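You operate a simulated robot arm through the tools that you are given. There is no shell and no other tool. Be economical: measure what you need, move in short steps, check, and stop when the job is done.

Carry out the task below with a simulated robot arm. There is one attempt and no reset: what you move stays moved.

## Task
Charge the driver to 100 % from socket C, then unplug the charger.
Fine: the plug goes in and out only with switch C off; it ends on the short plug rest.

It is judged by the outcome, as a careful person would: the job done as asked, and still so three seconds after it is handed in. It fails if anything else is knocked over, pushed out of place, dropped, spilled or broken.

## Robot
A 7-joint arm with a two-finger parallel gripper, fixed in place. Base frame: the origin is at the foot of the arm, x ahead of it, y to its left, z up; the work surface is at about z = 800. Readings come in mm, degrees, newtons and seconds.
With the tool pointing down near the work surface it reaches from about 340 to 780 mm from the base axis. Its first joint turns from -166.0 to 166.0 degrees. Payload 3.91 kg.
Tool frame: the origin (TCP) lies between the finger pads and is the grasp point; the fingertips stand 30 mm ahead of it; z points along the fingers, y is the line along which they close. Largest opening 110 mm; finger width 20, thickness 10; the body of the gripper, 48 by 112 mm, starts 55 mm behind the TCP.
Orientation is that of the tool frame in the base frame, as a unit quaternion [w, x, y, z]. With the fingers straight down and closing along the base's y, the tool's x points along the base's -x, its y along +y and its z along -z.

## Interface
- The arm moves only by the tool jog_arm. Its argument "series" is one flat list of numbers, 7 for each row, row after row: the turn, a rotation vector about the base's x, y, z in degrees, then the shift along the base's x, y, z in mm, then the opening in per cent of the stroke, from 0 (shut) to 100 (fully open). In form: [ax, ay, az, x, y, z, gripper, ax, ay, az, x, y, z, gripper, ...]. A call has 1 to 12 rows; each row is the pose to reach, as a shift and turn from the pose commanded when the call began. A row lasts 0.2 s, in which the tool goes at most 50 mm and 8.6 degrees; a call with a longer step from one row to the next is refused whole, and so is a gripper value outside its range. A pose out of reach is approached as far as the arm can. The call stops where the force on the tool passes 90 N (or 10 N more than at its start, if that is more) or the arm is blocked; 0.2 s more then pass. Each finger travels about 153 mm/s and halts on what it meets, pressing with about 23 N; the grip force reading is that of the motor and also rises with nothing between the fingers. The clock runs only during rows and for 0.2 s after the last one: add rows that repeat a pose to give the fingers time. The reply holds the time, the measured pose of the TCP, the force on the tool along the base axes, the opening and the grip force, in the units named above and with some noise, and new pictures: "views" is both (left out), scene, wrist or none.
- Cameras (640 x 400 px; columns grow to the right, rows downward): "scene" is fixed at [51.6, 499.5, 1579.7]; the picture's right is [-0.10, -0.99, 0.00], its down [-0.96, 0.10, -0.26] and it looks along [0.26, -0.03, -0.97] (base axes); focal length 291 px, centre (320, 200). "wrist" rides on the gripper at [-36, 0, -57] in the tool frame; the picture's right is [0.00, -1.00, 0.00], its down [0.97, 0.00, -0.24] and it looks along [0.24, 0.00, 0.97] (tool axes); focal length 218 px, centre (320, 200). There is no depth. A picture from a camera that has moved, and an enlarged one, comes with that camera's place and axes in the base frame and with its lens.
- raise_lower(by): slides the trunk up (or, below 0, down) by that many mm; the arm rides with it, the base frame stays. It gives what a move gives, with no picture.
- inspect(camera, box): a new picture of the part [left, top, right, bottom] of that camera's present view, enlarged. It takes no simulated time.
- hand_in(): hands the job in; it is judged then, once.

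Work in short steps. Places have to be worked out from the pictures, the camera data and where the tool is seen: move nearer, look again, correct. Check each grasp and each placing, and mend what went wrong. You have 120 turns and 150 pictures in all, those below and enlarged ones among them. Open the gripper and draw the arm clear of the work before you hand the job in, unless the task says otherwise; then end with one line.

The tools are called after ">>>" as a command line: name --argument value ..., lists and objects as JSON in quotes. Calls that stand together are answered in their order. jog_arm: Moves the arm, as the interface text tells. Its arguments: {"type":"object","properties":{"series":{"type":"array","items":{"type":"number"}},"views":{"type":"string","enum":["both","scene","wrist","none"]}},"required":["series"]} The other tools are called the same way: raise_lower (by) slides the trunk up or down; inspect (camera, box) takes an enlarged picture of a part of a camera's view; hand_in () hands the job in.

At the start:

```text
time_s: 0.0
tcp_pos: [272.7, 403.0, 1184.9]
ee_rot: [0.0, 0.0, 1.0, -0.001]
ft_force: [0.0, -0.6, 1.1]
width: 109.9
grasp_force: 0.1
trunk travel left (down, up): [-575.0, 35.0]
```

scene: 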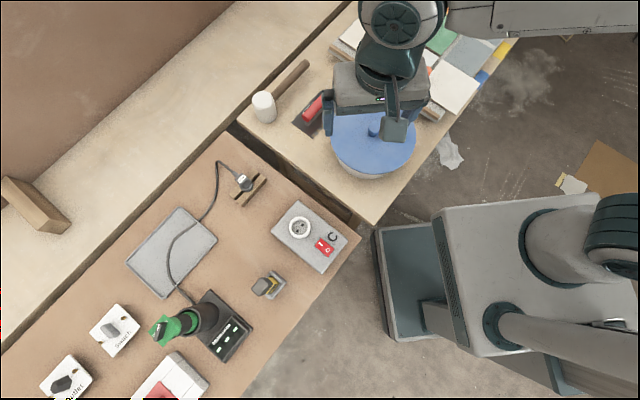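
wrist: 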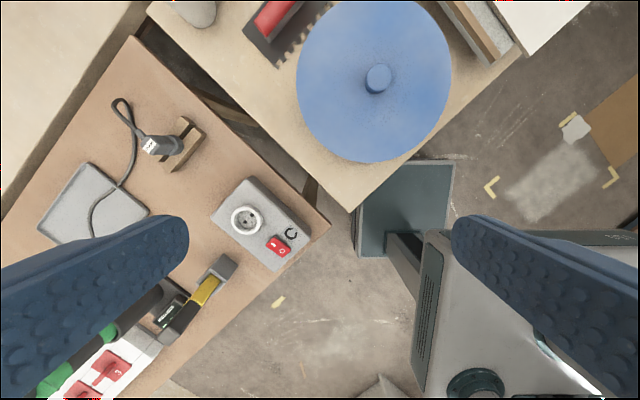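

I look more closely at the bench with the sockets before I move anything.

>>> inspect --camera "scene" --box '[200, 140, 360, 300]'

>>> inspect --camera "scene" --box '[30, 260, 290, 400]'

```text
2.50 times, centred on (280, 220) of scene
camera zoom: at [51.6, 499.5, 1579.7], right [-0.1, -0.99, 0.0], down [-0.96, 0.1, -0.26], along [0.26, -0.03, -0.97], focal length 728 px, centre (420, 150)
```

zoom: 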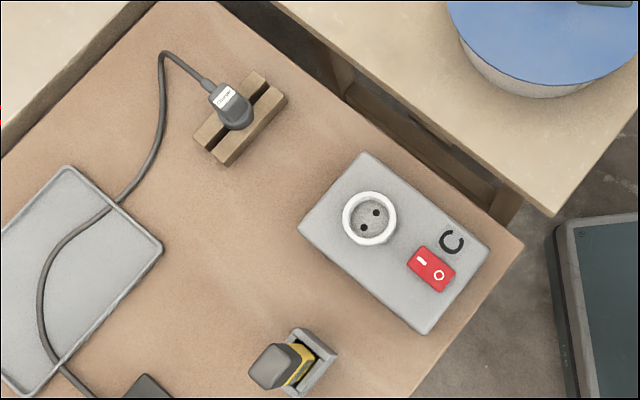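

```text
2.46 times, centred on (160, 330) of scene
camera zoom: at [51.6, 499.5, 1579.7], right [-0.1, -0.99, 0.0], down [-0.96, 0.1, -0.26], along [0.26, -0.03, -0.97], focal length 716 px, centre (714, -120)
```

zoom: 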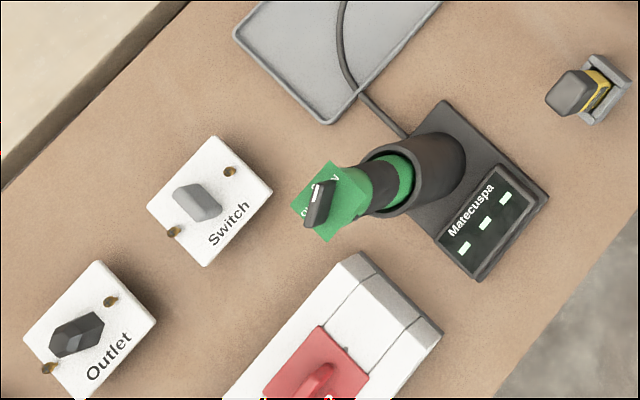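

Socket C is at about (165, 525), the plug rest at about (300, 660) and the charger at about (-35, 750). I move the wrist camera over the bench, staying high, for a better look.

>>> jog_arm --series '[0, 0, 0, -30, 40, 0, 100, 0, 0, 0, -60, 80, 0, 100, 0, 0, 0, -90, 120, 0, 100, 0, 0, 0, -120, 160, 0, 100, 0, 0, 0, -150, 200, 0, 100, 0, 0, 0, -170, 230, 0, 100]'

```text
time_s: 1.4
tcp_pos: [103.2, 634.0, 1184.5]
ee_rot: [0.0, 0.0, 1.0, 0.0]
ft_force: [-0.8, -0.3, -0.3]
width: 110.2
grasp_force: 0.2
trunk travel left (down, up): [-575.0, 35.0]
camera wrist: at [138.9, 633.3, 1243.5], right [0.0, -1.0, 0.0], down [-0.97, 0.0, 0.24], along [-0.24, 0.0, -0.97], focal length 218 px, centre (320, 200)
```

scene: 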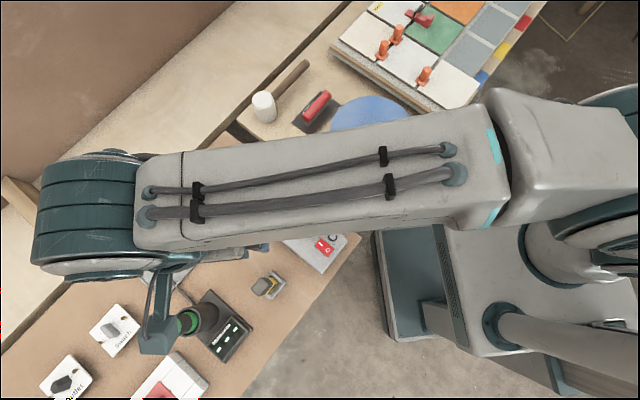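
wrist: 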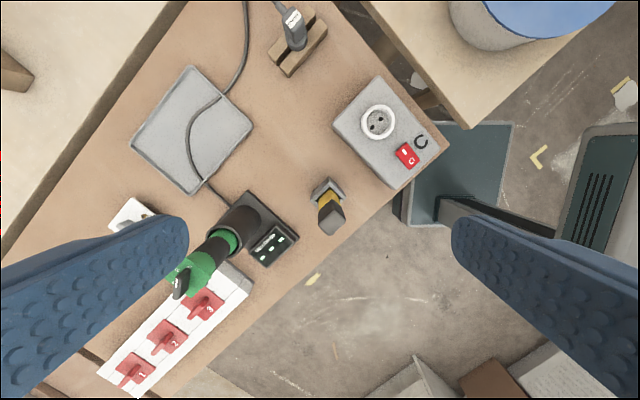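

>>> inspect --camera "wrist" --box '[300, 60, 460, 240]'

>>> inspect --camera "wrist" --box '[160, 180, 320, 310]'

>>> inspect --camera "wrist" --box '[240, 0, 360, 80]'

```text
2.22 times, centred on (380, 150) of wrist
camera zoom: at [138.9, 633.3, 1243.5], right [0.0, -1.0, 0.0], down [-0.97, 0.0, 0.24], along [-0.24, 0.0, -0.97], focal length 485 px, centre (187, 311)
```

zoom: 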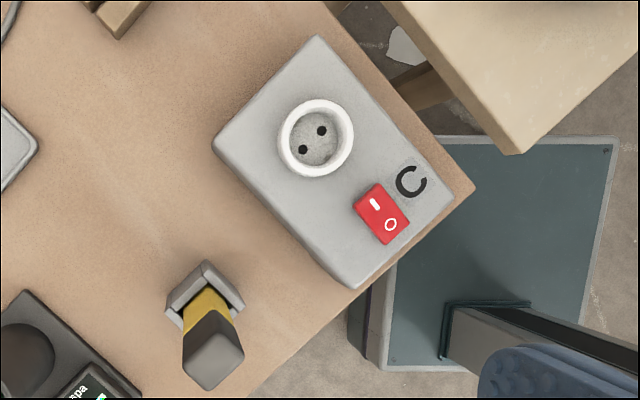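

```text
3.08 times, centred on (240, 245) of wrist
camera zoom: at [138.9, 633.3, 1243.5], right [0.0, -1.0, 0.0], down [-0.97, 0.0, 0.24], along [-0.24, 0.0, -0.97], focal length 672 px, centre (566, 62)
```

zoom: 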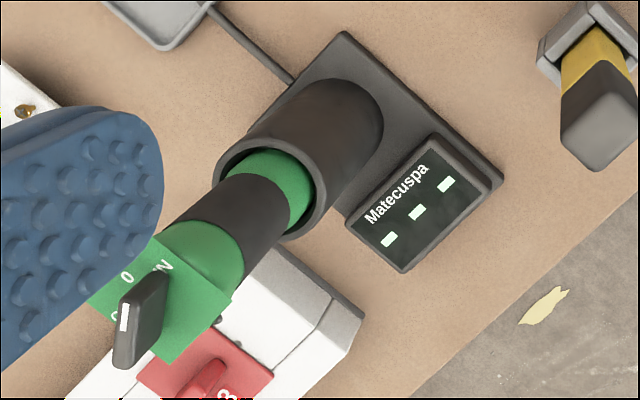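

```text
5.00 times, centred on (300, 40) of wrist
camera zoom: at [138.9, 633.3, 1243.5], right [0.0, -1.0, 0.0], down [-0.97, 0.0, 0.24], along [-0.24, 0.0, -0.97], focal length 1091 px, centre (420, 1000)
```

zoom: 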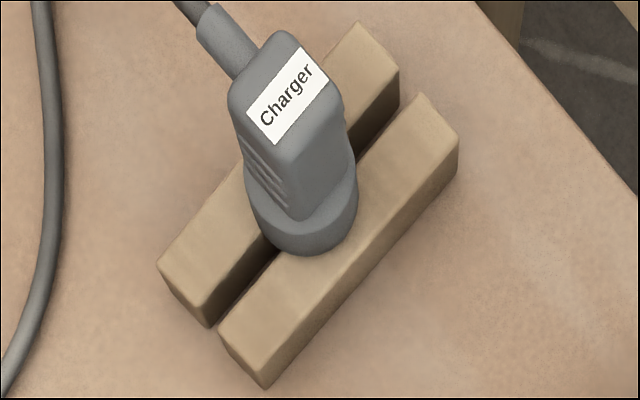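

The charger plug stands pins-down in a slotted wooden rest. I check for a second rest, and read the driver's knob and the rocker more closely.

>>> jog_arm --series '[0, 0, 0, 40, 20, 0, 100, 0, 0, 0, 80, 40, 0, 100, 0, 0, 0, 120, 50, 0, 100]' --views "both"

```text
time_s: 2.2
tcp_pos: [222.6, 666.4, 1180.5]
ee_rot: [-0.001, 0.001, 1.0, 0.0]
ft_force: [0.2, -0.6, -0.6]
width: 109.7
grasp_force: 0.0
out of reach, approached as far as the arm can: row 3
trunk travel left (down, up): [-575.0, 35.0]
camera wrist: at [258.9, 665.4, 1238.5], right [0.0, -1.0, 0.0], down [-0.97, 0.0, 0.24], along [-0.24, 0.0, -0.97], focal length 218 px, centre (320, 200)
```

scene: 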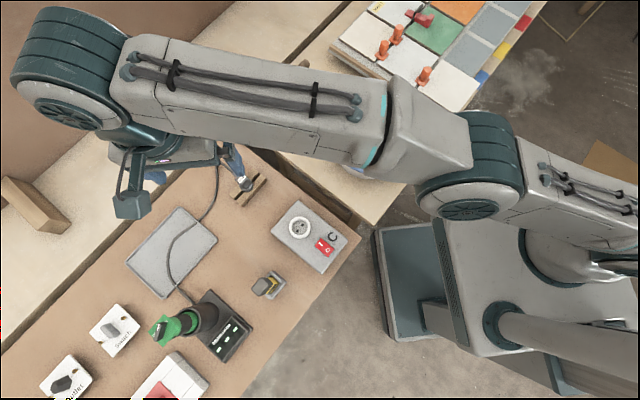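
wrist: 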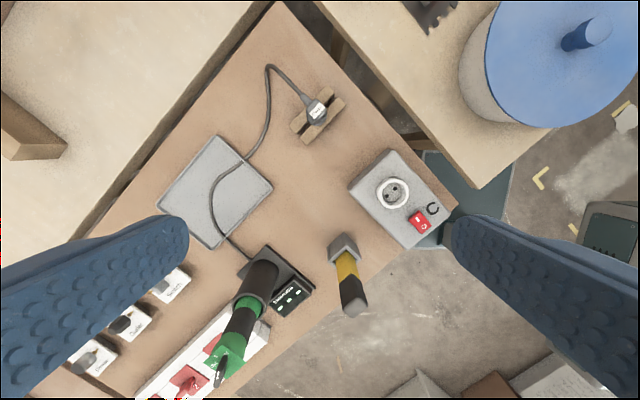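

The only slotted plug rest is the one the plug stands in, about (313, 669), and socket C is at about (174, 529). I go down over switch C to read which way it is set.

>>> jog_arm --series '[0, 0, 0, -14, -28, -31, 100, 0, 0, 0, -28, -55, -62, 100, 0, 0, 0, -43, -82, -93, 100, 0, 0, 0, -57, -110, -124, 100, 0, 0, 0, -72, -138, -155, 100, 0, 0, 0, -87, -166, -187, 100, 0, 0, 0, -102, -193, -220, 100]' --views "wrist"

```text
time_s: 3.8
tcp_pos: [118.7, 473.0, 956.3]
ee_rot: [0.0, 0.0, 1.0, 0.0]
ft_force: [0.1, 0.9, 0.6]
width: 110.1
grasp_force: 0.1
trunk travel left (down, up): [-575.0, 35.0]
camera wrist: at [155.0, 472.5, 1014.0], right [0.0, -1.0, 0.0], down [-0.97, 0.0, 0.24], along [-0.24, 0.0, -0.97], focal length 218 px, centre (320, 200)
```

wrist: 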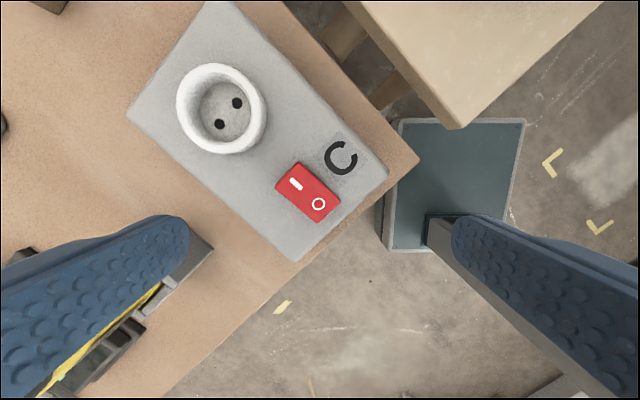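

>>> inspect --camera "wrist" --box '[260, 140, 372, 240]'

>>> inspect --camera "wrist" --box '[160, 50, 290, 165]'

```text
4.00 times, centred on (316, 190) of wrist
camera zoom: at [155.0, 472.5, 1014.0], right [0.0, -1.0, 0.0], down [-0.97, 0.0, 0.24], along [-0.24, 0.0, -0.97], focal length 873 px, centre (336, 240)
```

zoom: 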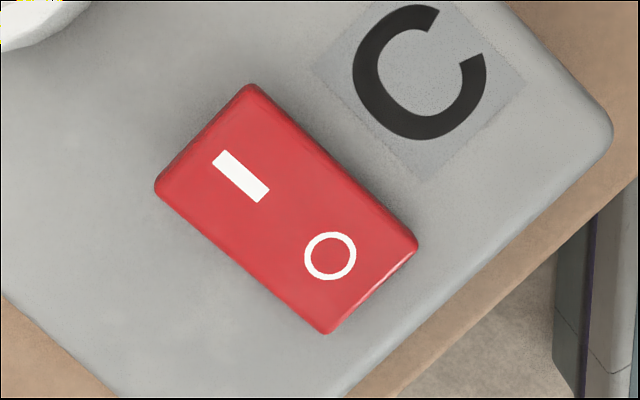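

```text
3.48 times, centred on (225, 108) of wrist
camera zoom: at [155.0, 472.5, 1014.0], right [0.0, -1.0, 0.0], down [-0.97, 0.0, 0.24], along [-0.24, 0.0, -0.97], focal length 759 px, centre (650, 522)
```

zoom: 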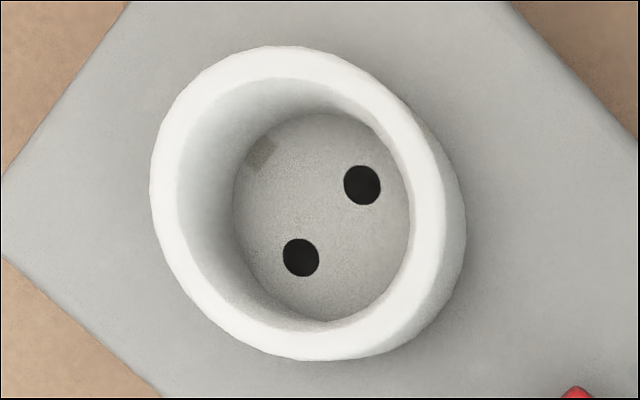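

The view from above doesn't show the rocker's tilt. I tilt the camera to see it from the side.

>>> jog_arm --series '[5.6, 5.6, 0, 12, -12, -3, 100, 11.2, 11.2, 0, 24, -24, -6, 100, 16.8, 16.8, 0, 36, -36, -9, 100, 22.4, 22.4, 0, 48, -48, -12, 100, 28, 28, 0, 58, -58, -16, 100]' --views "wrist"

```text
time_s: 5.0
tcp_pos: [179.9, 413.9, 941.1]
ee_rot: [-0.24, 0.001, 0.94, 0.241]
ft_force: [0.8, 0.6, -0.5]
width: 109.8
grasp_force: 0.0
trunk travel left (down, up): [-575.0, 35.0]
camera wrist: at [237.4, 390.6, 970.4], right [-0.12, -0.88, -0.45], down [-0.75, -0.22, 0.62], along [-0.65, 0.41, -0.64], focal length 218 px, centre (320, 200)
```

wrist: 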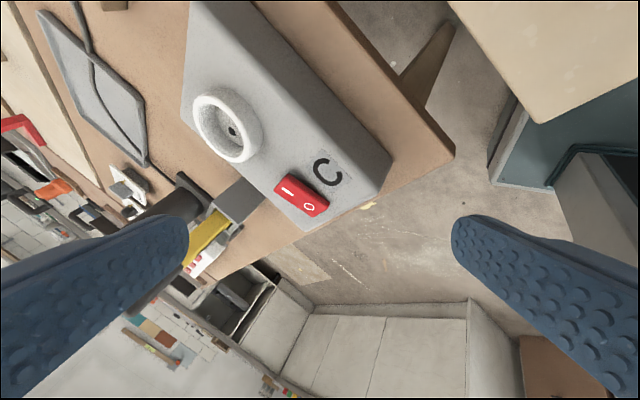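

>>> inspect --camera "wrist" --box '[255, 145, 355, 230]'

```text
4.71 times, centred on (305, 188) of wrist
camera zoom: at [237.4, 390.6, 970.4], right [-0.12, -0.88, -0.45], down [-0.75, -0.22, 0.62], along [-0.65, 0.41, -0.64], focal length 1027 px, centre (391, 259)
```

zoom: 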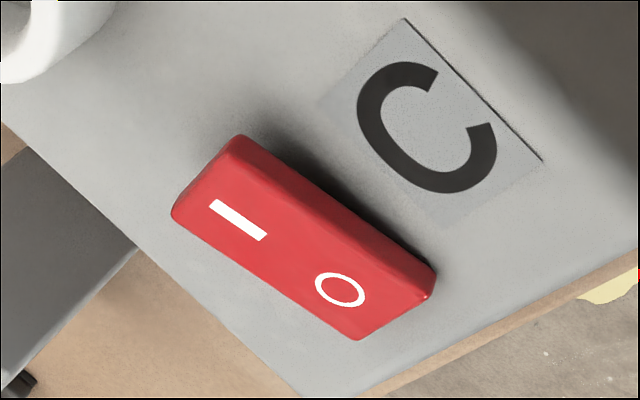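

The I mark triangulates to z≈862 and the O mark to z≈859, so O is pressed and switch C is off. Next I straighten the tool and look at the plug in its rest close up.

>>> jog_arm --series '[-5.6, -5.6, 0, 10, 20, 30, 100, -11.2, -11.2, 0, 28, 55, 60, 100, -16.8, -16.8, 0, 50, 92, 60, 100, -22.4, -22.4, 0, 73, 130, 60, 100, -28, -28, 0, 95, 170, 60, 100, -28, -28, 0, 115, 210, 60, 100, -28, -28, 0, 135, 245, 60, 100]' --views "wrist"

```text
time_s: 6.6
tcp_pos: [313.6, 660.4, 1004.1]
ee_rot: [0.0, 0.0, 1.0, -0.002]
ft_force: [0.6, 0.2, 0.2]
width: 109.9
grasp_force: 0.0
trunk travel left (down, up): [-575.0, 35.0]
camera wrist: at [350.1, 659.5, 1061.2], right [0.0, -1.0, 0.0], down [-0.97, 0.0, 0.24], along [-0.24, 0.0, -0.97], focal length 218 px, centre (320, 200)
```

wrist: 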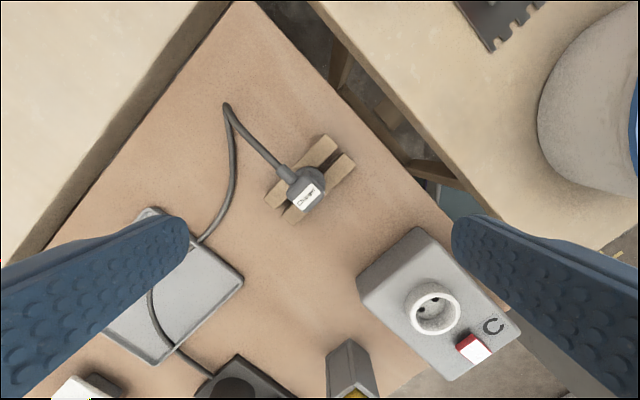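

>>> inspect --camera "wrist" --box '[250, 125, 370, 225]'

```text
4.00 times, centred on (310, 175) of wrist
camera zoom: at [350.1, 659.5, 1061.2], right [0.0, -1.0, 0.0], down [-0.97, 0.0, 0.24], along [-0.24, 0.0, -0.97], focal length 873 px, centre (360, 300)
```

zoom: 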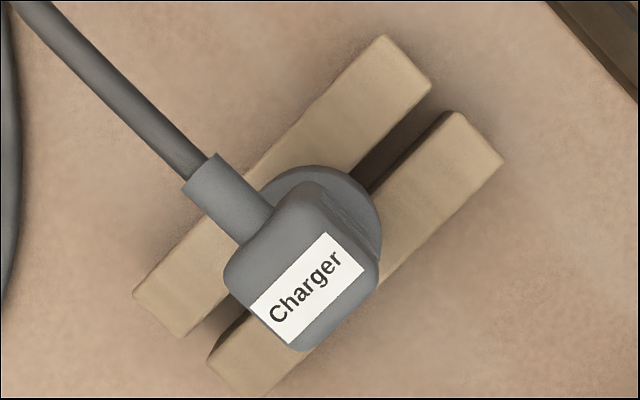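

The plug body stands at about (310, 671), with its top at z≈890 and its flange at z≈821. Its ribbed faces point along the slot, so I turn the gripper 45° and hover above it.

>>> jog_arm --series '[0, 0, 7.5, 0, 2, -7, 100, 0, 0, 15, -1, 4, -14, 100, 0, 0, 22.5, -2, 6, -21, 100, 0, 0, 30, -3, 8, -28, 100, 0, 0, 37.5, -4, 10, -35, 100, 0, 0, 45, -4, 11, -42, 100]' --views "wrist"

```text
time_s: 8.0
tcp_pos: [309.3, 672.0, 961.4]
ee_rot: [0.0, -0.383, 0.924, 0.0]
ft_force: [0.0, 0.7, 1.1]
width: 110.1
grasp_force: 0.0
trunk travel left (down, up): [-575.0, 35.0]
camera wrist: at [334.9, 696.8, 1019.4], right [0.71, -0.71, 0.0], down [-0.69, -0.69, 0.24], along [-0.17, -0.17, -0.97], focal length 218 px, centre (320, 200)
```

wrist: 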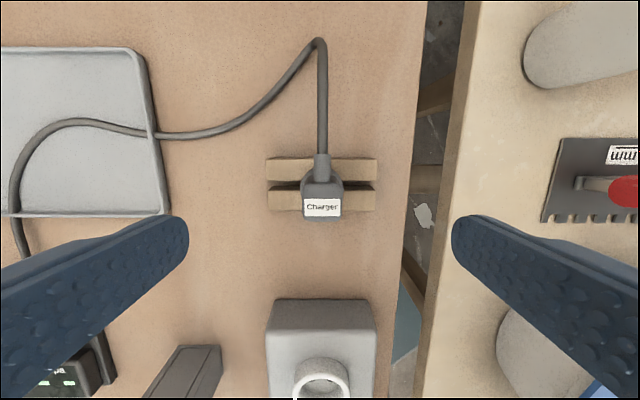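

>>> inspect --camera "wrist" --box '[260, 140, 380, 230]'

```text
4.44 times, centred on (320, 185) of wrist
camera zoom: at [334.9, 696.8, 1019.4], right [0.71, -0.71, 0.0], down [-0.69, -0.69, 0.24], along [-0.17, -0.17, -0.97], focal length 970 px, centre (320, 267)
```

zoom: 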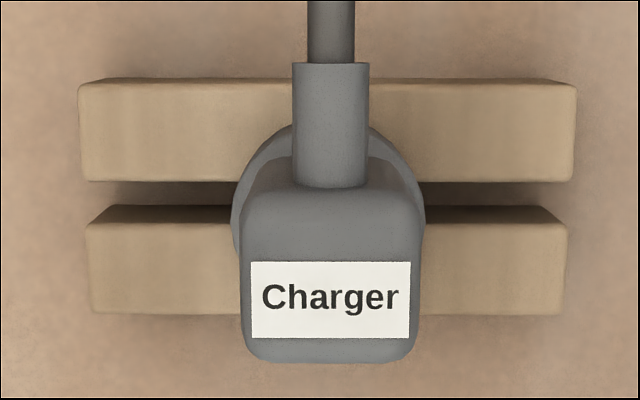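

The alignment is good, within about 1 mm. I descend to z≈868, which keeps the fingertips clear of the flange and later of the socket ring, and close on the ribbed faces.

>>> jog_arm --series '[0, 0, 0, 2, -1, -31, 100, 0, 0, 0, 2, -1, -62, 100, 0, 0, 0, 2, -1, -93, 100, 0, 0, 0, 2, -1, -93, 100, 0, 0, 0, 2, -1, -93, 50, 0, 0, 0, 2, -1, -93, 0, 0, 0, 0, 2, -1, -93, 0, 0, 0, 0, 2, -1, -93, 0]' --views "both"

```text
time_s: 9.8
tcp_pos: [311.2, 669.9, 867.0]
ee_rot: [0.0, -0.382, 0.924, 0.0]
ft_force: [-0.3, 0.2, 0.0]
width: 34.6
grasp_force: 22.8
trunk travel left (down, up): [-575.0, 35.0]
camera wrist: at [337.0, 694.1, 925.9], right [0.71, -0.71, 0.0], down [-0.69, -0.69, 0.24], along [-0.17, -0.17, -0.97], focal length 218 px, centre (320, 200)
```

scene: 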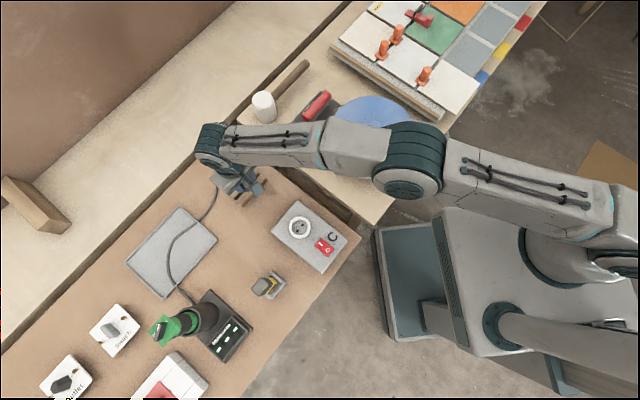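
wrist: 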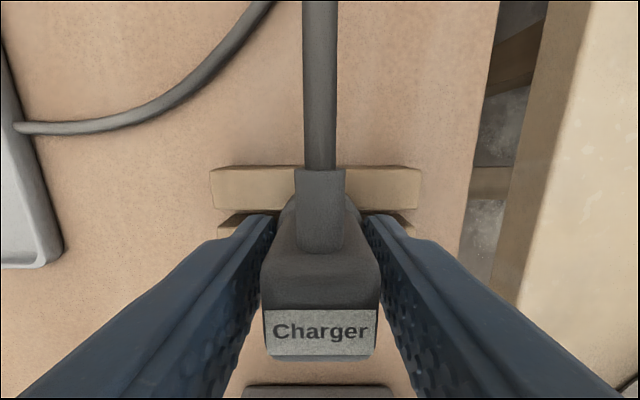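

>>> inspect --camera "wrist" --box '[230, 150, 410, 300]'

```text
2.67 times, centred on (320, 225) of wrist
camera zoom: at [337.0, 694.1, 925.9], right [0.71, -0.71, 0.0], down [-0.69, -0.69, 0.24], along [-0.17, -0.17, -0.97], focal length 582 px, centre (320, 133)
```

zoom: 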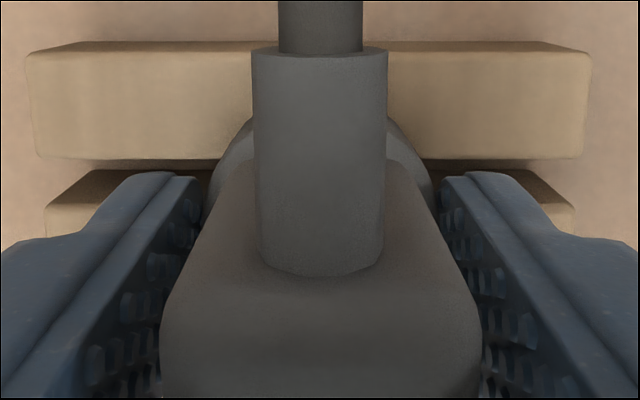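

The grip is firm at 34.6 mm. Since the socket ring stands about 17 mm above its floor, the fingertips could touch it on insertion, so I regrip about 8 mm higher.

>>> jog_arm --series '[0, 0, 0, 0, 0, 0, 50, 0, 0, 0, 0, 0, 0, 50, 0, 0, 0, 0, 0, 8, 50, 0, 0, 0, 0, 0, 8, 50, 0, 0, 0, 0, 0, 8, 0, 0, 0, 0, 0, 0, 8, 0, 0, 0, 0, 0, 0, 8, 0]' --views "wrist"

```text
time_s: 11.4
tcp_pos: [310.5, 669.5, 875.2]
ee_rot: [0.0, -0.383, 0.924, 0.0]
ft_force: [-0.9, 0.2, -1.1]
width: 25.8
grasp_force: 22.1
trunk travel left (down, up): [-575.0, 35.0]
camera wrist: at [336.2, 694.2, 934.0], right [0.71, -0.71, 0.0], down [-0.69, -0.69, 0.24], along [-0.17, -0.17, -0.97], focal length 218 px, centre (320, 200)
```

wrist: 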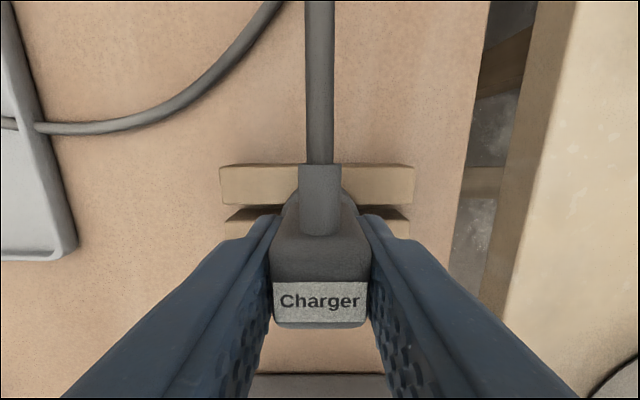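

The width is now 25.8 mm, so the fingers hold the body itself; the first grip had been on the flange. I lift the plug straight up.

>>> jog_arm --series '[0, 0, 0, 0, 0, 15, 0, 0, 0, 0, 0, 0, 35, 0, 0, 0, 0, 0, 0, 60, 0, 0, 0, 0, 0, 0, 75, 0]' --views "both"

```text
time_s: 12.4
tcp_pos: [311.2, 669.6, 951.7]
ee_rot: [0.0, -0.383, 0.924, 0.0]
ft_force: [-0.6, -0.5, -1.9]
width: 25.5
grasp_force: 22.8
trunk travel left (down, up): [-575.0, 35.0]
camera wrist: at [336.2, 693.9, 1009.4], right [0.71, -0.71, 0.0], down [-0.69, -0.69, 0.24], along [-0.17, -0.17, -0.97], focal length 218 px, centre (320, 200)
```

scene: 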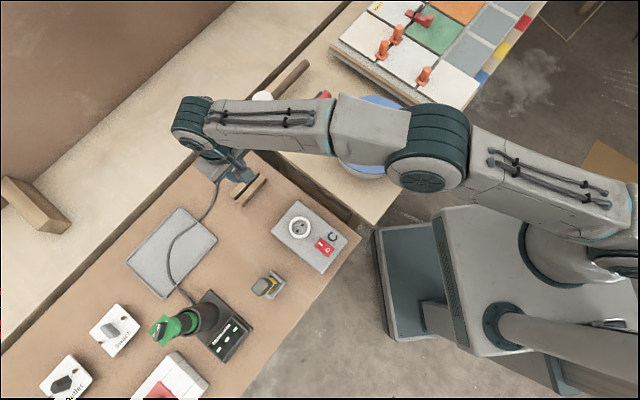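
wrist: 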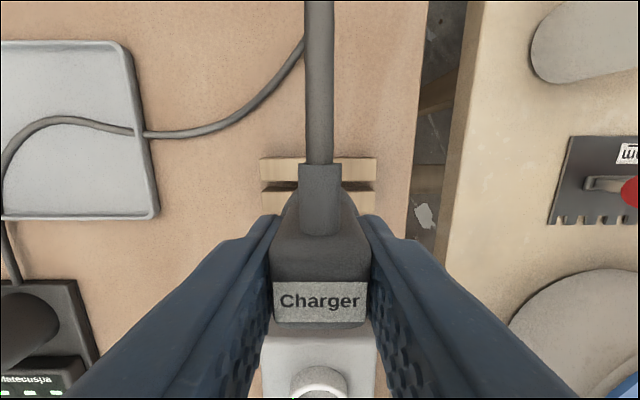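

The plug came up cleanly. I carry it at a safe height to above socket C, about (178, 538).

>>> jog_arm --series '[0, 0, 0, -20, -20, 25, 0, 0, 0, 0, -48, -48, 30, 0, 0, 0, 0, -76, -76, 30, 0, 0, 0, 0, -104, -104, 30, 0, 0, 0, 0, -132, -131, 30, 0, 0, 0, 0, -132, -131, 30, 0]' --views "both"

```text
time_s: 13.8
tcp_pos: [176.7, 539.3, 982.0]
ee_rot: [0.0, -0.383, 0.924, 0.0]
ft_force: [1.0, -0.2, -1.3]
width: 25.7
grasp_force: 22.9
trunk travel left (down, up): [-575.0, 35.0]
camera wrist: at [201.9, 564.5, 1039.1], right [0.71, -0.71, 0.0], down [-0.69, -0.69, 0.24], along [-0.17, -0.17, -0.97], focal length 218 px, centre (320, 200)
```

scene: 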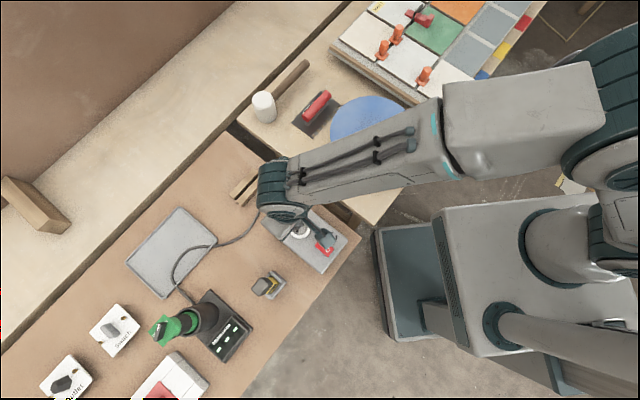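
wrist: 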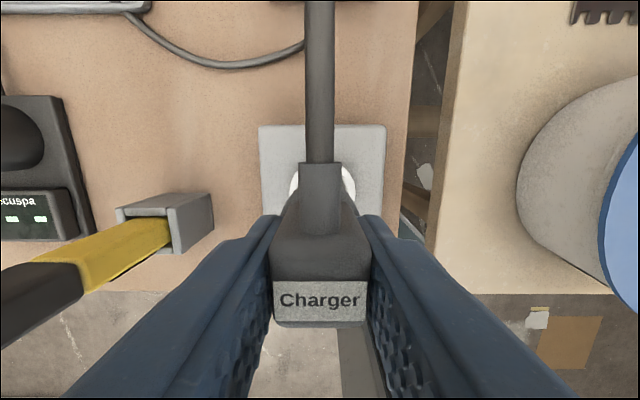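

>>> inspect --camera "wrist" --box '[250, 110, 394, 210]'

```text
4.00 times, centred on (322, 160) of wrist
camera zoom: at [201.9, 564.5, 1039.1], right [0.71, -0.71, 0.0], down [-0.69, -0.69, 0.24], along [-0.17, -0.17, -0.97], focal length 873 px, centre (312, 360)
```

zoom: 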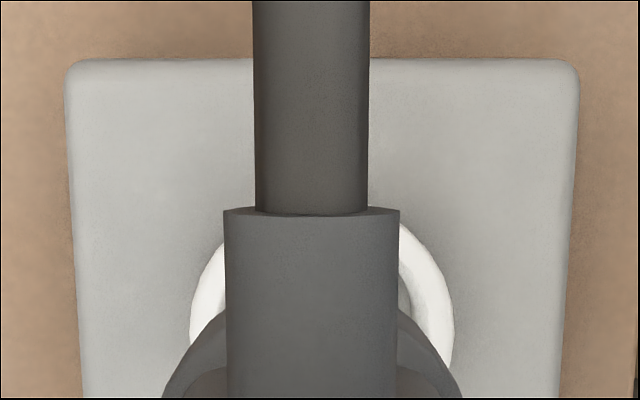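

>>> inspect --camera "wrist" --box '[280, 170, 360, 220]'

```text
8.00 times, centred on (320, 195) of wrist
camera zoom: at [201.9, 564.5, 1039.1], right [0.71, -0.71, 0.0], down [-0.69, -0.69, 0.24], along [-0.17, -0.17, -0.97], focal length 1746 px, centre (320, 240)
```

zoom: 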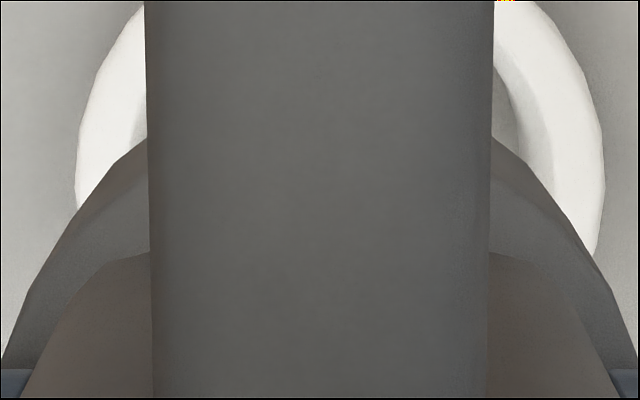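

By my fit the ring centre is at (178, 538), and the plug's axis sits about 3 mm outward of the TCP. I correct for that and lower until the pins are just above the socket face.

>>> jog_arm --series '[0, 0, 0, -0.7, -3.4, 0, 0, 0, 0, 0, -0.7, -3.4, -20, 0, 0, 0, 0, -0.7, -3.4, -40, 0, 0, 0, 0, -0.7, -3.4, -50, 0, 0, 0, 0, -0.7, -3.4, -50, 0]' --views "wrist"

>>> inspect --camera "wrist" --box '[250, 130, 394, 230]'

```text
time_s: 15.0
tcp_pos: [175.5, 536.3, 930.9]
ee_rot: [0.0, -0.383, 0.924, -0.001]
ft_force: [-0.5, 0.1, -0.5]
width: 25.6
grasp_force: 22.8
trunk travel left (down, up): [-575.0, 35.0]
camera wrist: at [202.0, 562.1, 988.6], right [0.71, -0.71, 0.0], down [-0.69, -0.69, 0.24], along [-0.17, -0.17, -0.97], focal length 218 px, centre (320, 200)
```

wrist: 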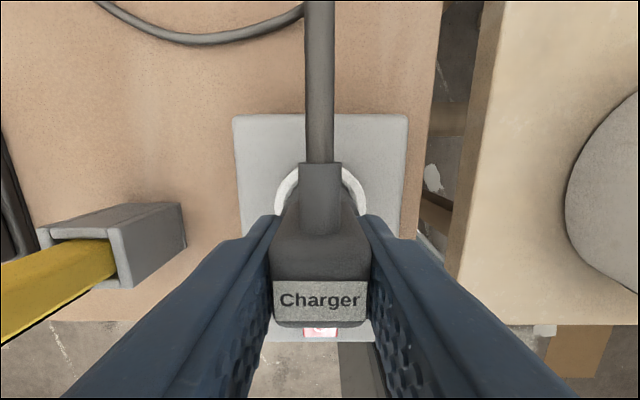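

```text
4.00 times, centred on (322, 180) of wrist
camera zoom: at [202.0, 562.1, 988.6], right [0.71, -0.71, 0.0], down [-0.69, -0.69, 0.24], along [-0.17, -0.17, -0.97], focal length 873 px, centre (312, 280)
```

zoom: 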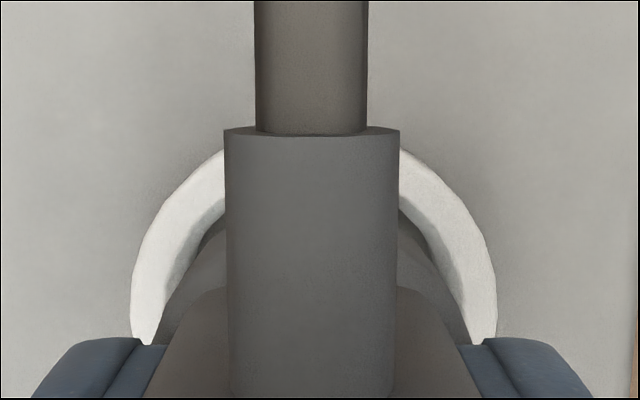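

Laterally it is within 0.3 mm, and fore-aft within about 1 mm. I nudge slightly inward and lower in small steps while watching the force.

>>> jog_arm --series '[0, 0, 0, -0.2, -0.6, -4, 0, 0, 0, 0, -0.2, -0.6, -7, 0, 0, 0, 0, -0.2, -0.6, -10, 0, 0, 0, 0, -0.2, -0.6, -10, 0]' --views "none"

```text
time_s: 16.0
tcp_pos: [176.4, 535.8, 921.6]
ee_rot: [0.0, -0.382, 0.924, 0.0]
ft_force: [0.1, 0.5, -1.1]
width: 25.7
grasp_force: 23.1
trunk travel left (down, up): [-575.0, 35.0]
```

>>> jog_arm --series '[0, 0, 0, 0, 0, -2, 0, 0, 0, 0, 0, 0, -4, 0, 0, 0, 0, 0, 0, -6, 0, 0, 0, 0, 0, 0, -6, 0]' --views "wrist"

>>> inspect --camera "wrist" --box '[250, 130, 394, 230]'

```text
time_s: 17.0
tcp_pos: [176.7, 537.8, 914.9]
ee_rot: [0.0, -0.383, 0.924, 0.0]
ft_force: [-0.4, -0.3, -1.0]
width: 25.4
grasp_force: 22.7
trunk travel left (down, up): [-575.0, 35.0]
camera wrist: at [202.3, 562.0, 972.8], right [0.71, -0.71, 0.0], down [-0.69, -0.69, 0.24], along [-0.17, -0.17, -0.97], focal length 218 px, centre (320, 200)
```

wrist: 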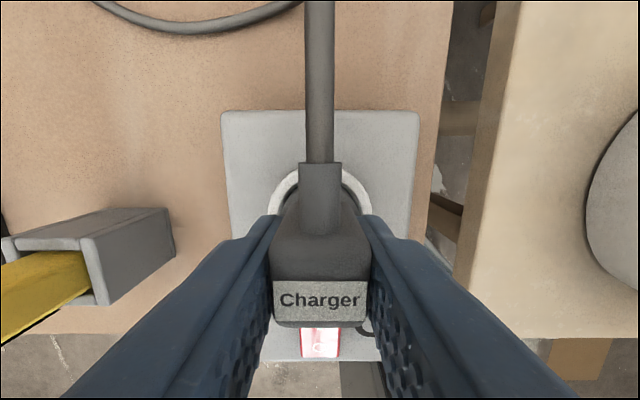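

```text
4.00 times, centred on (322, 180) of wrist
camera zoom: at [202.3, 562.0, 972.8], right [0.71, -0.71, 0.0], down [-0.69, -0.69, 0.24], along [-0.17, -0.17, -0.97], focal length 873 px, centre (312, 280)
```

zoom: 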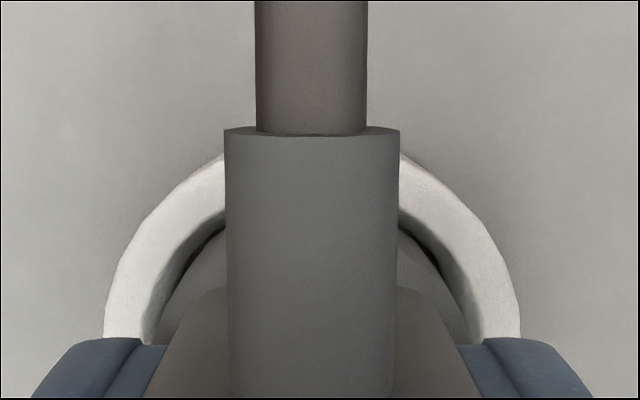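

The flange looks concentric with the ring and there is no resistance. I keep lowering.

>>> jog_arm --series '[0, 0, 0, 0, 0, -2, 0, 0, 0, 0, 0, 0, -4, 0, 0, 0, 0, 0, 0, -6, 0, 0, 0, 0, 0, 0, -6, 0]' --views "none"

```text
time_s: 18.0
tcp_pos: [176.1, 534.7, 909.6]
ee_rot: [0.0, -0.384, 0.923, 0.001]
ft_force: [-1.1, -0.3, -0.3]
width: 25.7
grasp_force: 23.1
trunk travel left (down, up): [-575.0, 35.0]
```

>>> jog_arm --series '[0, 0, 0, 0, 0, -2, 0, 0, 0, 0, 0, 0, -4, 0, 0, 0, 0, 0, 0, -5, 0, 0, 0, 0, 0, 0, -5, 0]' --views "wrist"

>>> inspect --camera "wrist" --box '[250, 130, 394, 230]'

```text
time_s: 19.0
tcp_pos: [176.5, 537.0, 904.9]
ee_rot: [0.0, -0.383, 0.924, 0.0]
ft_force: [0.0, 0.0, -1.4]
width: 25.7
grasp_force: 23.6
trunk travel left (down, up): [-575.0, 35.0]
camera wrist: at [202.3, 560.9, 962.7], right [0.71, -0.71, 0.0], down [-0.69, -0.69, 0.24], along [-0.17, -0.17, -0.97], focal length 218 px, centre (320, 200)
```

wrist: 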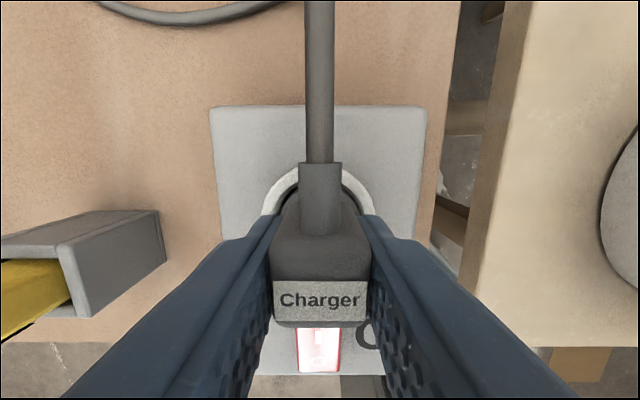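

```text
4.00 times, centred on (322, 180) of wrist
camera zoom: at [202.3, 560.9, 962.7], right [0.71, -0.71, 0.0], down [-0.69, -0.69, 0.24], along [-0.17, -0.17, -0.97], focal length 873 px, centre (312, 280)
```

zoom: 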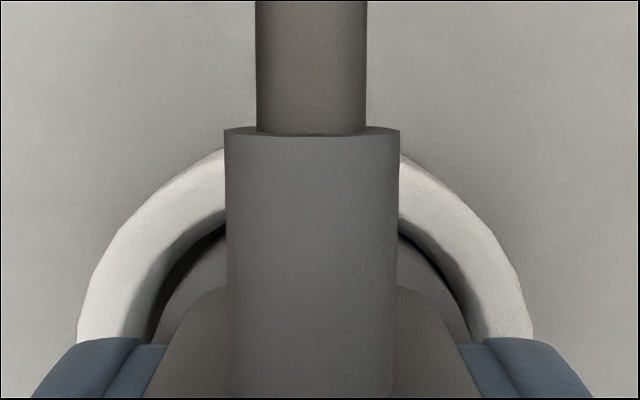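

No contact yet. The ring now sits about 0.7 mm to the left of the plug axis, so I correct for that and lower further.

>>> jog_arm --series '[0, 0, 0, -0.5, 0.5, 0, 0, 0, 0, 0, -0.5, 0.5, -2, 0, 0, 0, 0, -0.5, 0.5, -4, 0, 0, 0, 0, -0.5, 0.5, -4, 0]' --views "none"

```text
time_s: 20.0
tcp_pos: [176.4, 536.6, 902.0]
ee_rot: [0.001, -0.383, 0.924, 0.001]
ft_force: [1.4, 1.8, 16.1]
width: 25.7
grasp_force: 23.1
trunk travel left (down, up): [-575.0, 35.0]
```

There is 16 N of upward contact at z=902. I look to see whether it is the plug seating, the pins missing the holes, or the fingertips on the ring.

>>> inspect --camera "wrist" --box '[240, 150, 400, 250]'

>>> inspect --camera "scene" --box '[250, 180, 370, 280]'

```text
4.00 times, centred on (320, 200) of wrist
camera zoom: at [202.2, 560.8, 960.6], right [0.71, -0.71, 0.0], down [-0.69, -0.69, 0.24], along [-0.17, -0.17, -0.97], focal length 873 px, centre (320, 200)
```

zoom: 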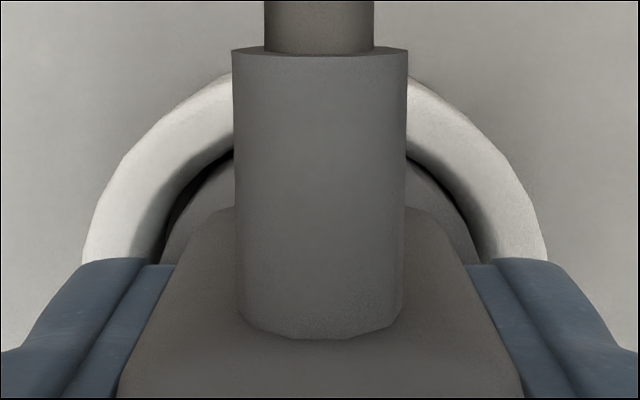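

```text
4.00 times, centred on (310, 230) of scene
camera zoom: at [51.6, 499.5, 1579.7], right [-0.1, -0.99, 0.0], down [-0.96, 0.1, -0.26], along [0.26, -0.03, -0.97], focal length 1164 px, centre (360, 80)
```

zoom: 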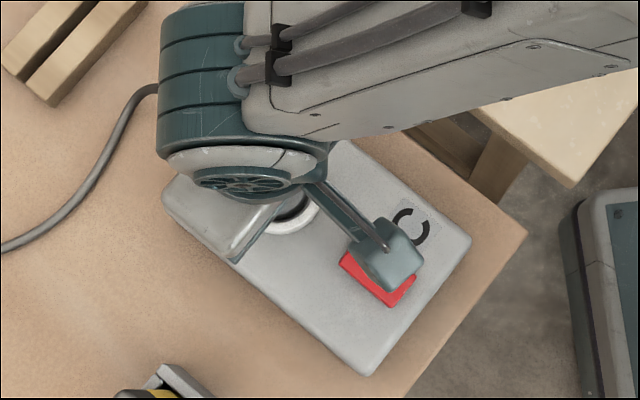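

By my estimates the rest top is z≈828, which puts the flange bottom 47 mm below the TCP, so the pins should already be about 14 mm into the holes. I press a little further.

>>> jog_arm --series '[0, 0, 0, 0, 0, -1, 0, 0, 0, 0, 0, 0, -2, 0, 0, 0, 0, 0, 0, -2, 0]' --views "wrist"

>>> inspect --camera "wrist" --box '[240, 150, 400, 250]'

```text
time_s: 20.8
tcp_pos: [177.0, 537.1, 901.0]
ee_rot: [0.002, -0.383, 0.924, 0.003]
ft_force: [2.1, 3.6, 41.0]
width: 25.6
grasp_force: 23.1
trunk travel left (down, up): [-575.0, 35.0]
camera wrist: at [202.2, 560.2, 959.7], right [0.71, -0.71, 0.0], down [-0.69, -0.69, 0.23], along [-0.17, -0.16, -0.97], focal length 218 px, centre (320, 200)
```

wrist: 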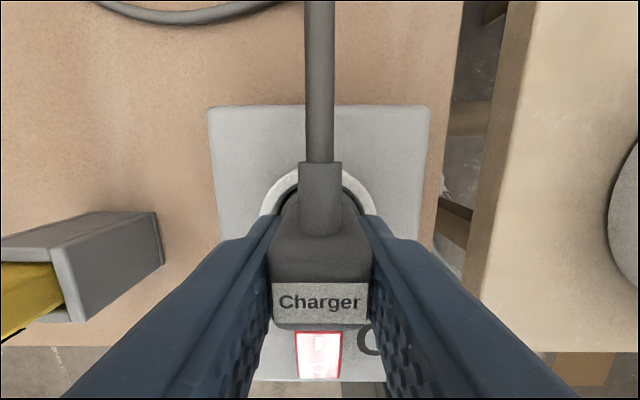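

```text
4.00 times, centred on (320, 200) of wrist
camera zoom: at [202.2, 560.2, 959.7], right [0.71, -0.71, 0.0], down [-0.69, -0.69, 0.23], along [-0.17, -0.16, -0.97], focal length 873 px, centre (320, 200)
```

zoom: 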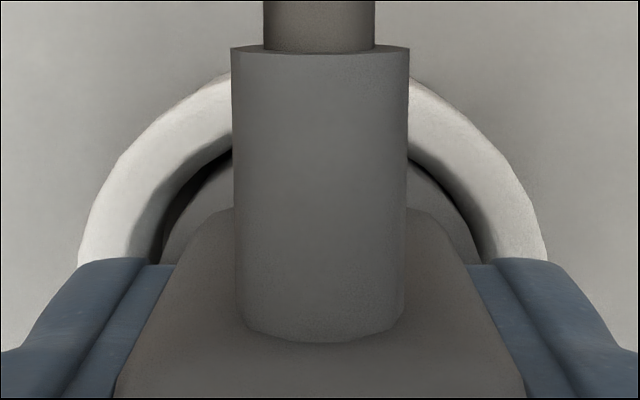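

The force rises stiffly to 41 N. To see whether the pins are in the holes, I back off the pressure and nudge sideways 1.5 mm to feel for side resistance.

>>> jog_arm --series '[0, 0, 0, 0, 0, 2.5, 0, 0, 0, 0, 0, 0, 2.5, 0, 0, 0, 0, 1, -1, 2.5, 0, 0, 0, 0, 1, -1, 2.5, 0]' --views "none"

>>> jog_arm --series '[0, 0, 0, -2, 2, 0, 0, 0, 0, 0, -2, 2, 0, 0]' --views "none"

```text
time_s: 21.8
tcp_pos: [177.5, 535.6, 901.0]
ee_rot: [0.0, -0.384, 0.923, 0.001]
ft_force: [-2.1, 12.9, 25.7]
width: 25.5
grasp_force: 23.3
trunk travel left (down, up): [-575.0, 35.0]
```

```text
time_s: 22.4
tcp_pos: [176.9, 536.5, 901.8]
ee_rot: [0.001, -0.382, 0.924, 0.0]
ft_force: [2.4, 4.4, 27.1]
width: 25.6
grasp_force: 22.8
trunk travel left (down, up): [-575.0, 35.0]
```

>>> jog_arm --series '[0, 0, 0, 1, -1, 1.5, 0, 0, 0, 0, 1, -1, 1.5, 0, 0, 0, 0, 1, -1, 1.5, 0]' --views "wrist"

>>> inspect --camera "wrist" --box '[240, 150, 400, 250]'

```text
time_s: 23.2
tcp_pos: [176.8, 534.2, 901.9]
ee_rot: [0.0, -0.383, 0.924, -0.001]
ft_force: [3.0, 3.0, 8.7]
width: 25.7
grasp_force: 23.1
trunk travel left (down, up): [-575.0, 35.0]
camera wrist: at [202.3, 559.9, 959.4], right [0.71, -0.71, 0.0], down [-0.69, -0.69, 0.24], along [-0.17, -0.17, -0.97], focal length 218 px, centre (320, 200)
```

wrist: 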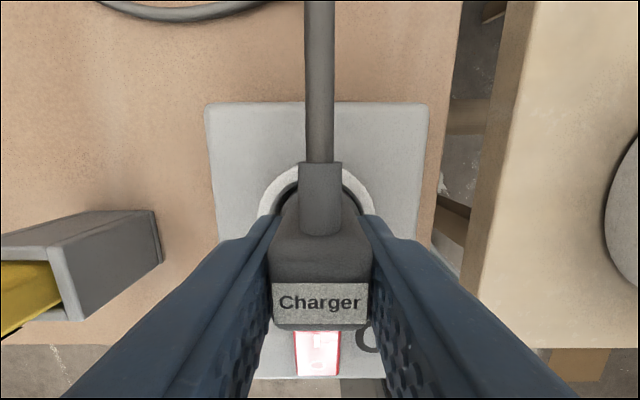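

```text
4.00 times, centred on (320, 200) of wrist
camera zoom: at [202.3, 559.9, 959.4], right [0.71, -0.71, 0.0], down [-0.69, -0.69, 0.24], along [-0.17, -0.17, -0.97], focal length 873 px, centre (320, 200)
```

zoom: 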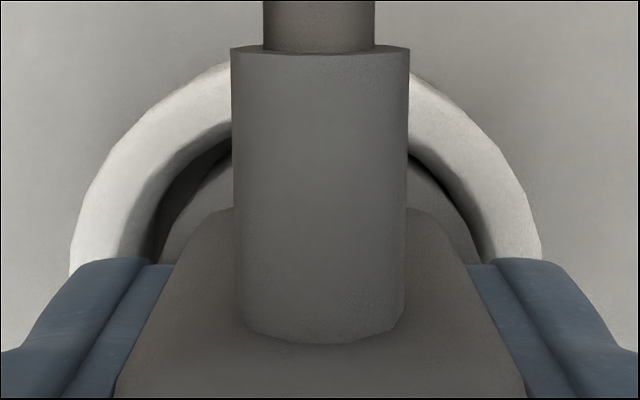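

The plug has about 1 mm of sideways play, which fits pins inside the roughly 8 mm holes, and the flange height (≈854) matches the socket floor. I release it, rise, and look at how it sits.

>>> jog_arm --series '[0, 0, 0, 0, 0, 0, 20, 0, 0, 0, 0, 0, 0, 45, 0, 0, 0, 0, 0, 0, 60, 0, 0, 0, 0, 0, 30, 60, 0, 0, 0, 0, 0, 60, 60, 0, 0, 0, 0, 0, 90, 60]' --views "both"

>>> inspect --camera "wrist" --box '[240, 120, 400, 280]'

```text
time_s: 24.6
tcp_pos: [175.6, 533.8, 993.8]
ee_rot: [0.0, -0.383, 0.924, 0.0]
ft_force: [0.6, -0.3, -0.3]
width: 65.9
grasp_force: 0.1
trunk travel left (down, up): [-575.0, 35.0]
camera wrist: at [201.6, 558.8, 1051.1], right [0.71, -0.71, 0.0], down [-0.69, -0.69, 0.24], along [-0.17, -0.17, -0.97], focal length 218 px, centre (320, 200)
```

scene: 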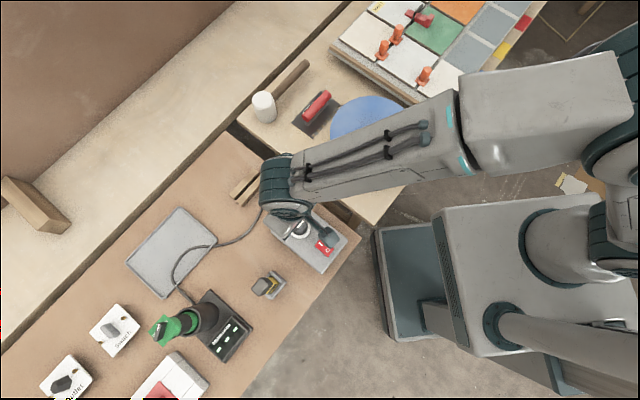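
wrist: 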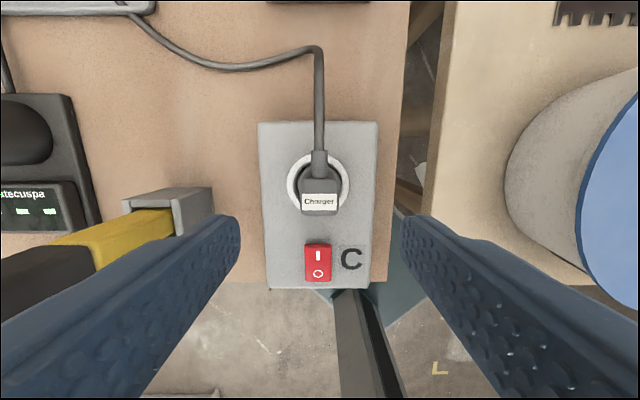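

```text
2.50 times, centred on (320, 200) of wrist
camera zoom: at [201.6, 558.8, 1051.1], right [0.71, -0.71, 0.0], down [-0.69, -0.69, 0.24], along [-0.17, -0.17, -0.97], focal length 546 px, centre (320, 200)
```

zoom: 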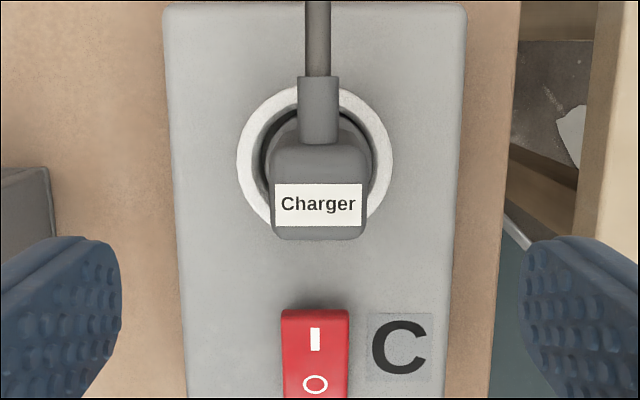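

The plug stands upright in the socket. I tilt the camera for a side view to confirm how deep it sits.

>>> jog_arm --series '[5.6, 5.6, 0, 14, -13, 2, 60, 11.2, 11.2, 0, 28, -26, 2, 60, 16.8, 16.8, 0, 42, -39, 2, 60, 22.4, 22.4, 0, 56, -52, 0, 60, 28, 28, 0, 70, -64, -4, 60]' --views "wrist"

>>> inspect --camera "wrist" --box '[240, 120, 400, 280]'

```text
time_s: 25.8
tcp_pos: [247.8, 469.7, 987.7]
ee_rot: [-0.129, -0.359, 0.869, 0.315]
ft_force: [0.0, -0.5, 0.3]
width: 65.9
grasp_force: 0.0
trunk travel left (down, up): [-575.0, 35.0]
camera wrist: at [298.9, 469.4, 1032.6], right [0.54, -0.54, -0.64], down [-0.58, -0.79, 0.18], along [-0.61, 0.27, -0.75], focal length 218 px, centre (320, 200)
```

wrist: 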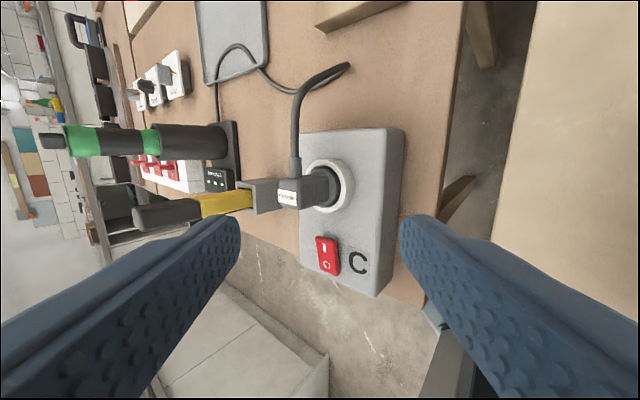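

```text
2.50 times, centred on (320, 200) of wrist
camera zoom: at [298.9, 469.4, 1032.6], right [0.54, -0.54, -0.64], down [-0.58, -0.79, 0.18], along [-0.61, 0.27, -0.75], focal length 546 px, centre (320, 200)
```

zoom: 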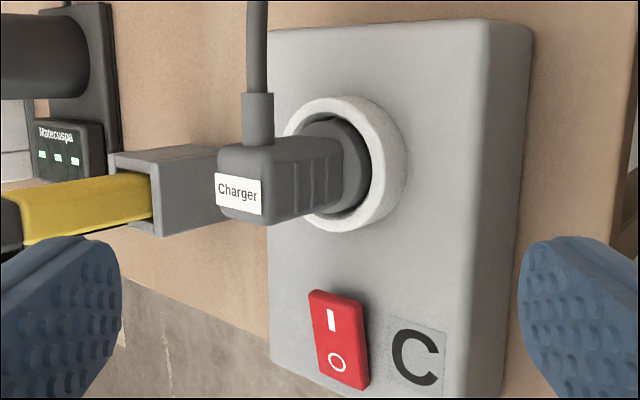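

The flange sits recessed inside the ring with no pins visible, so the plug looks seated. I straighten up and go above the rocker to press I.

>>> jog_arm --series '[-5.6, -5.6, 0, -20, 4, 10, 60, -11.2, -11.2, 0, -45, 8, 15, 60, -16.8, -16.8, 0, -70, 13, 15, 30, -22.4, -22.4, 0, -95, 17, 15, 0, -28, -28, 0, -116, 21, 15, 0]' --views "none"

>>> jog_arm --series '[0, 0, -7.5, 0, 0, -5, 0, 0, 0, -15, 0, 0, -10, 0, 0, 0, -22.5, 0, 0, -20, 0, 0, 0, -30, 0, 0, -30, 0, 0, 0, -37.5, 0, 0, -40, 0, 0, 0, -45, 0, 0, -50, 0, 0, 0, -45, 0, 0, -50, 0]' --views "wrist"

```text
time_s: 27.0
tcp_pos: [129.9, 493.5, 1003.0]
ee_rot: [-0.001, -0.382, 0.924, -0.001]
ft_force: [-0.3, 0.9, 0.0]
width: 0.0
grasp_force: 22.9
trunk travel left (down, up): [-575.0, 35.0]
```

```text
time_s: 28.6
tcp_pos: [131.0, 493.2, 952.8]
ee_rot: [0.0, 0.001, 1.0, -0.001]
ft_force: [0.3, -0.2, -1.1]
width: 0.1
grasp_force: 23.2
trunk travel left (down, up): [-575.0, 35.0]
camera wrist: at [166.7, 492.0, 1011.2], right [0.0, -1.0, 0.0], down [-0.97, 0.0, 0.24], along [-0.24, 0.0, -0.97], focal length 218 px, centre (320, 200)
```

wrist: 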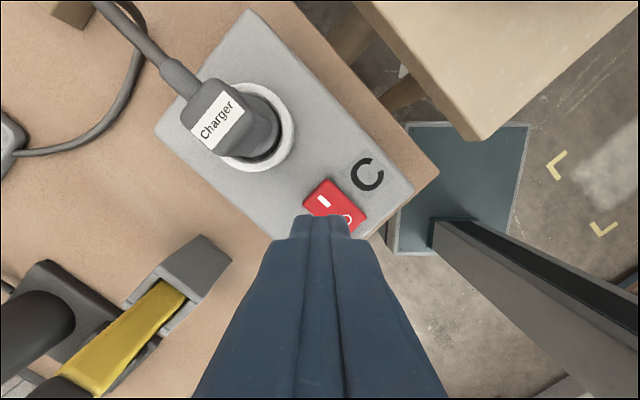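

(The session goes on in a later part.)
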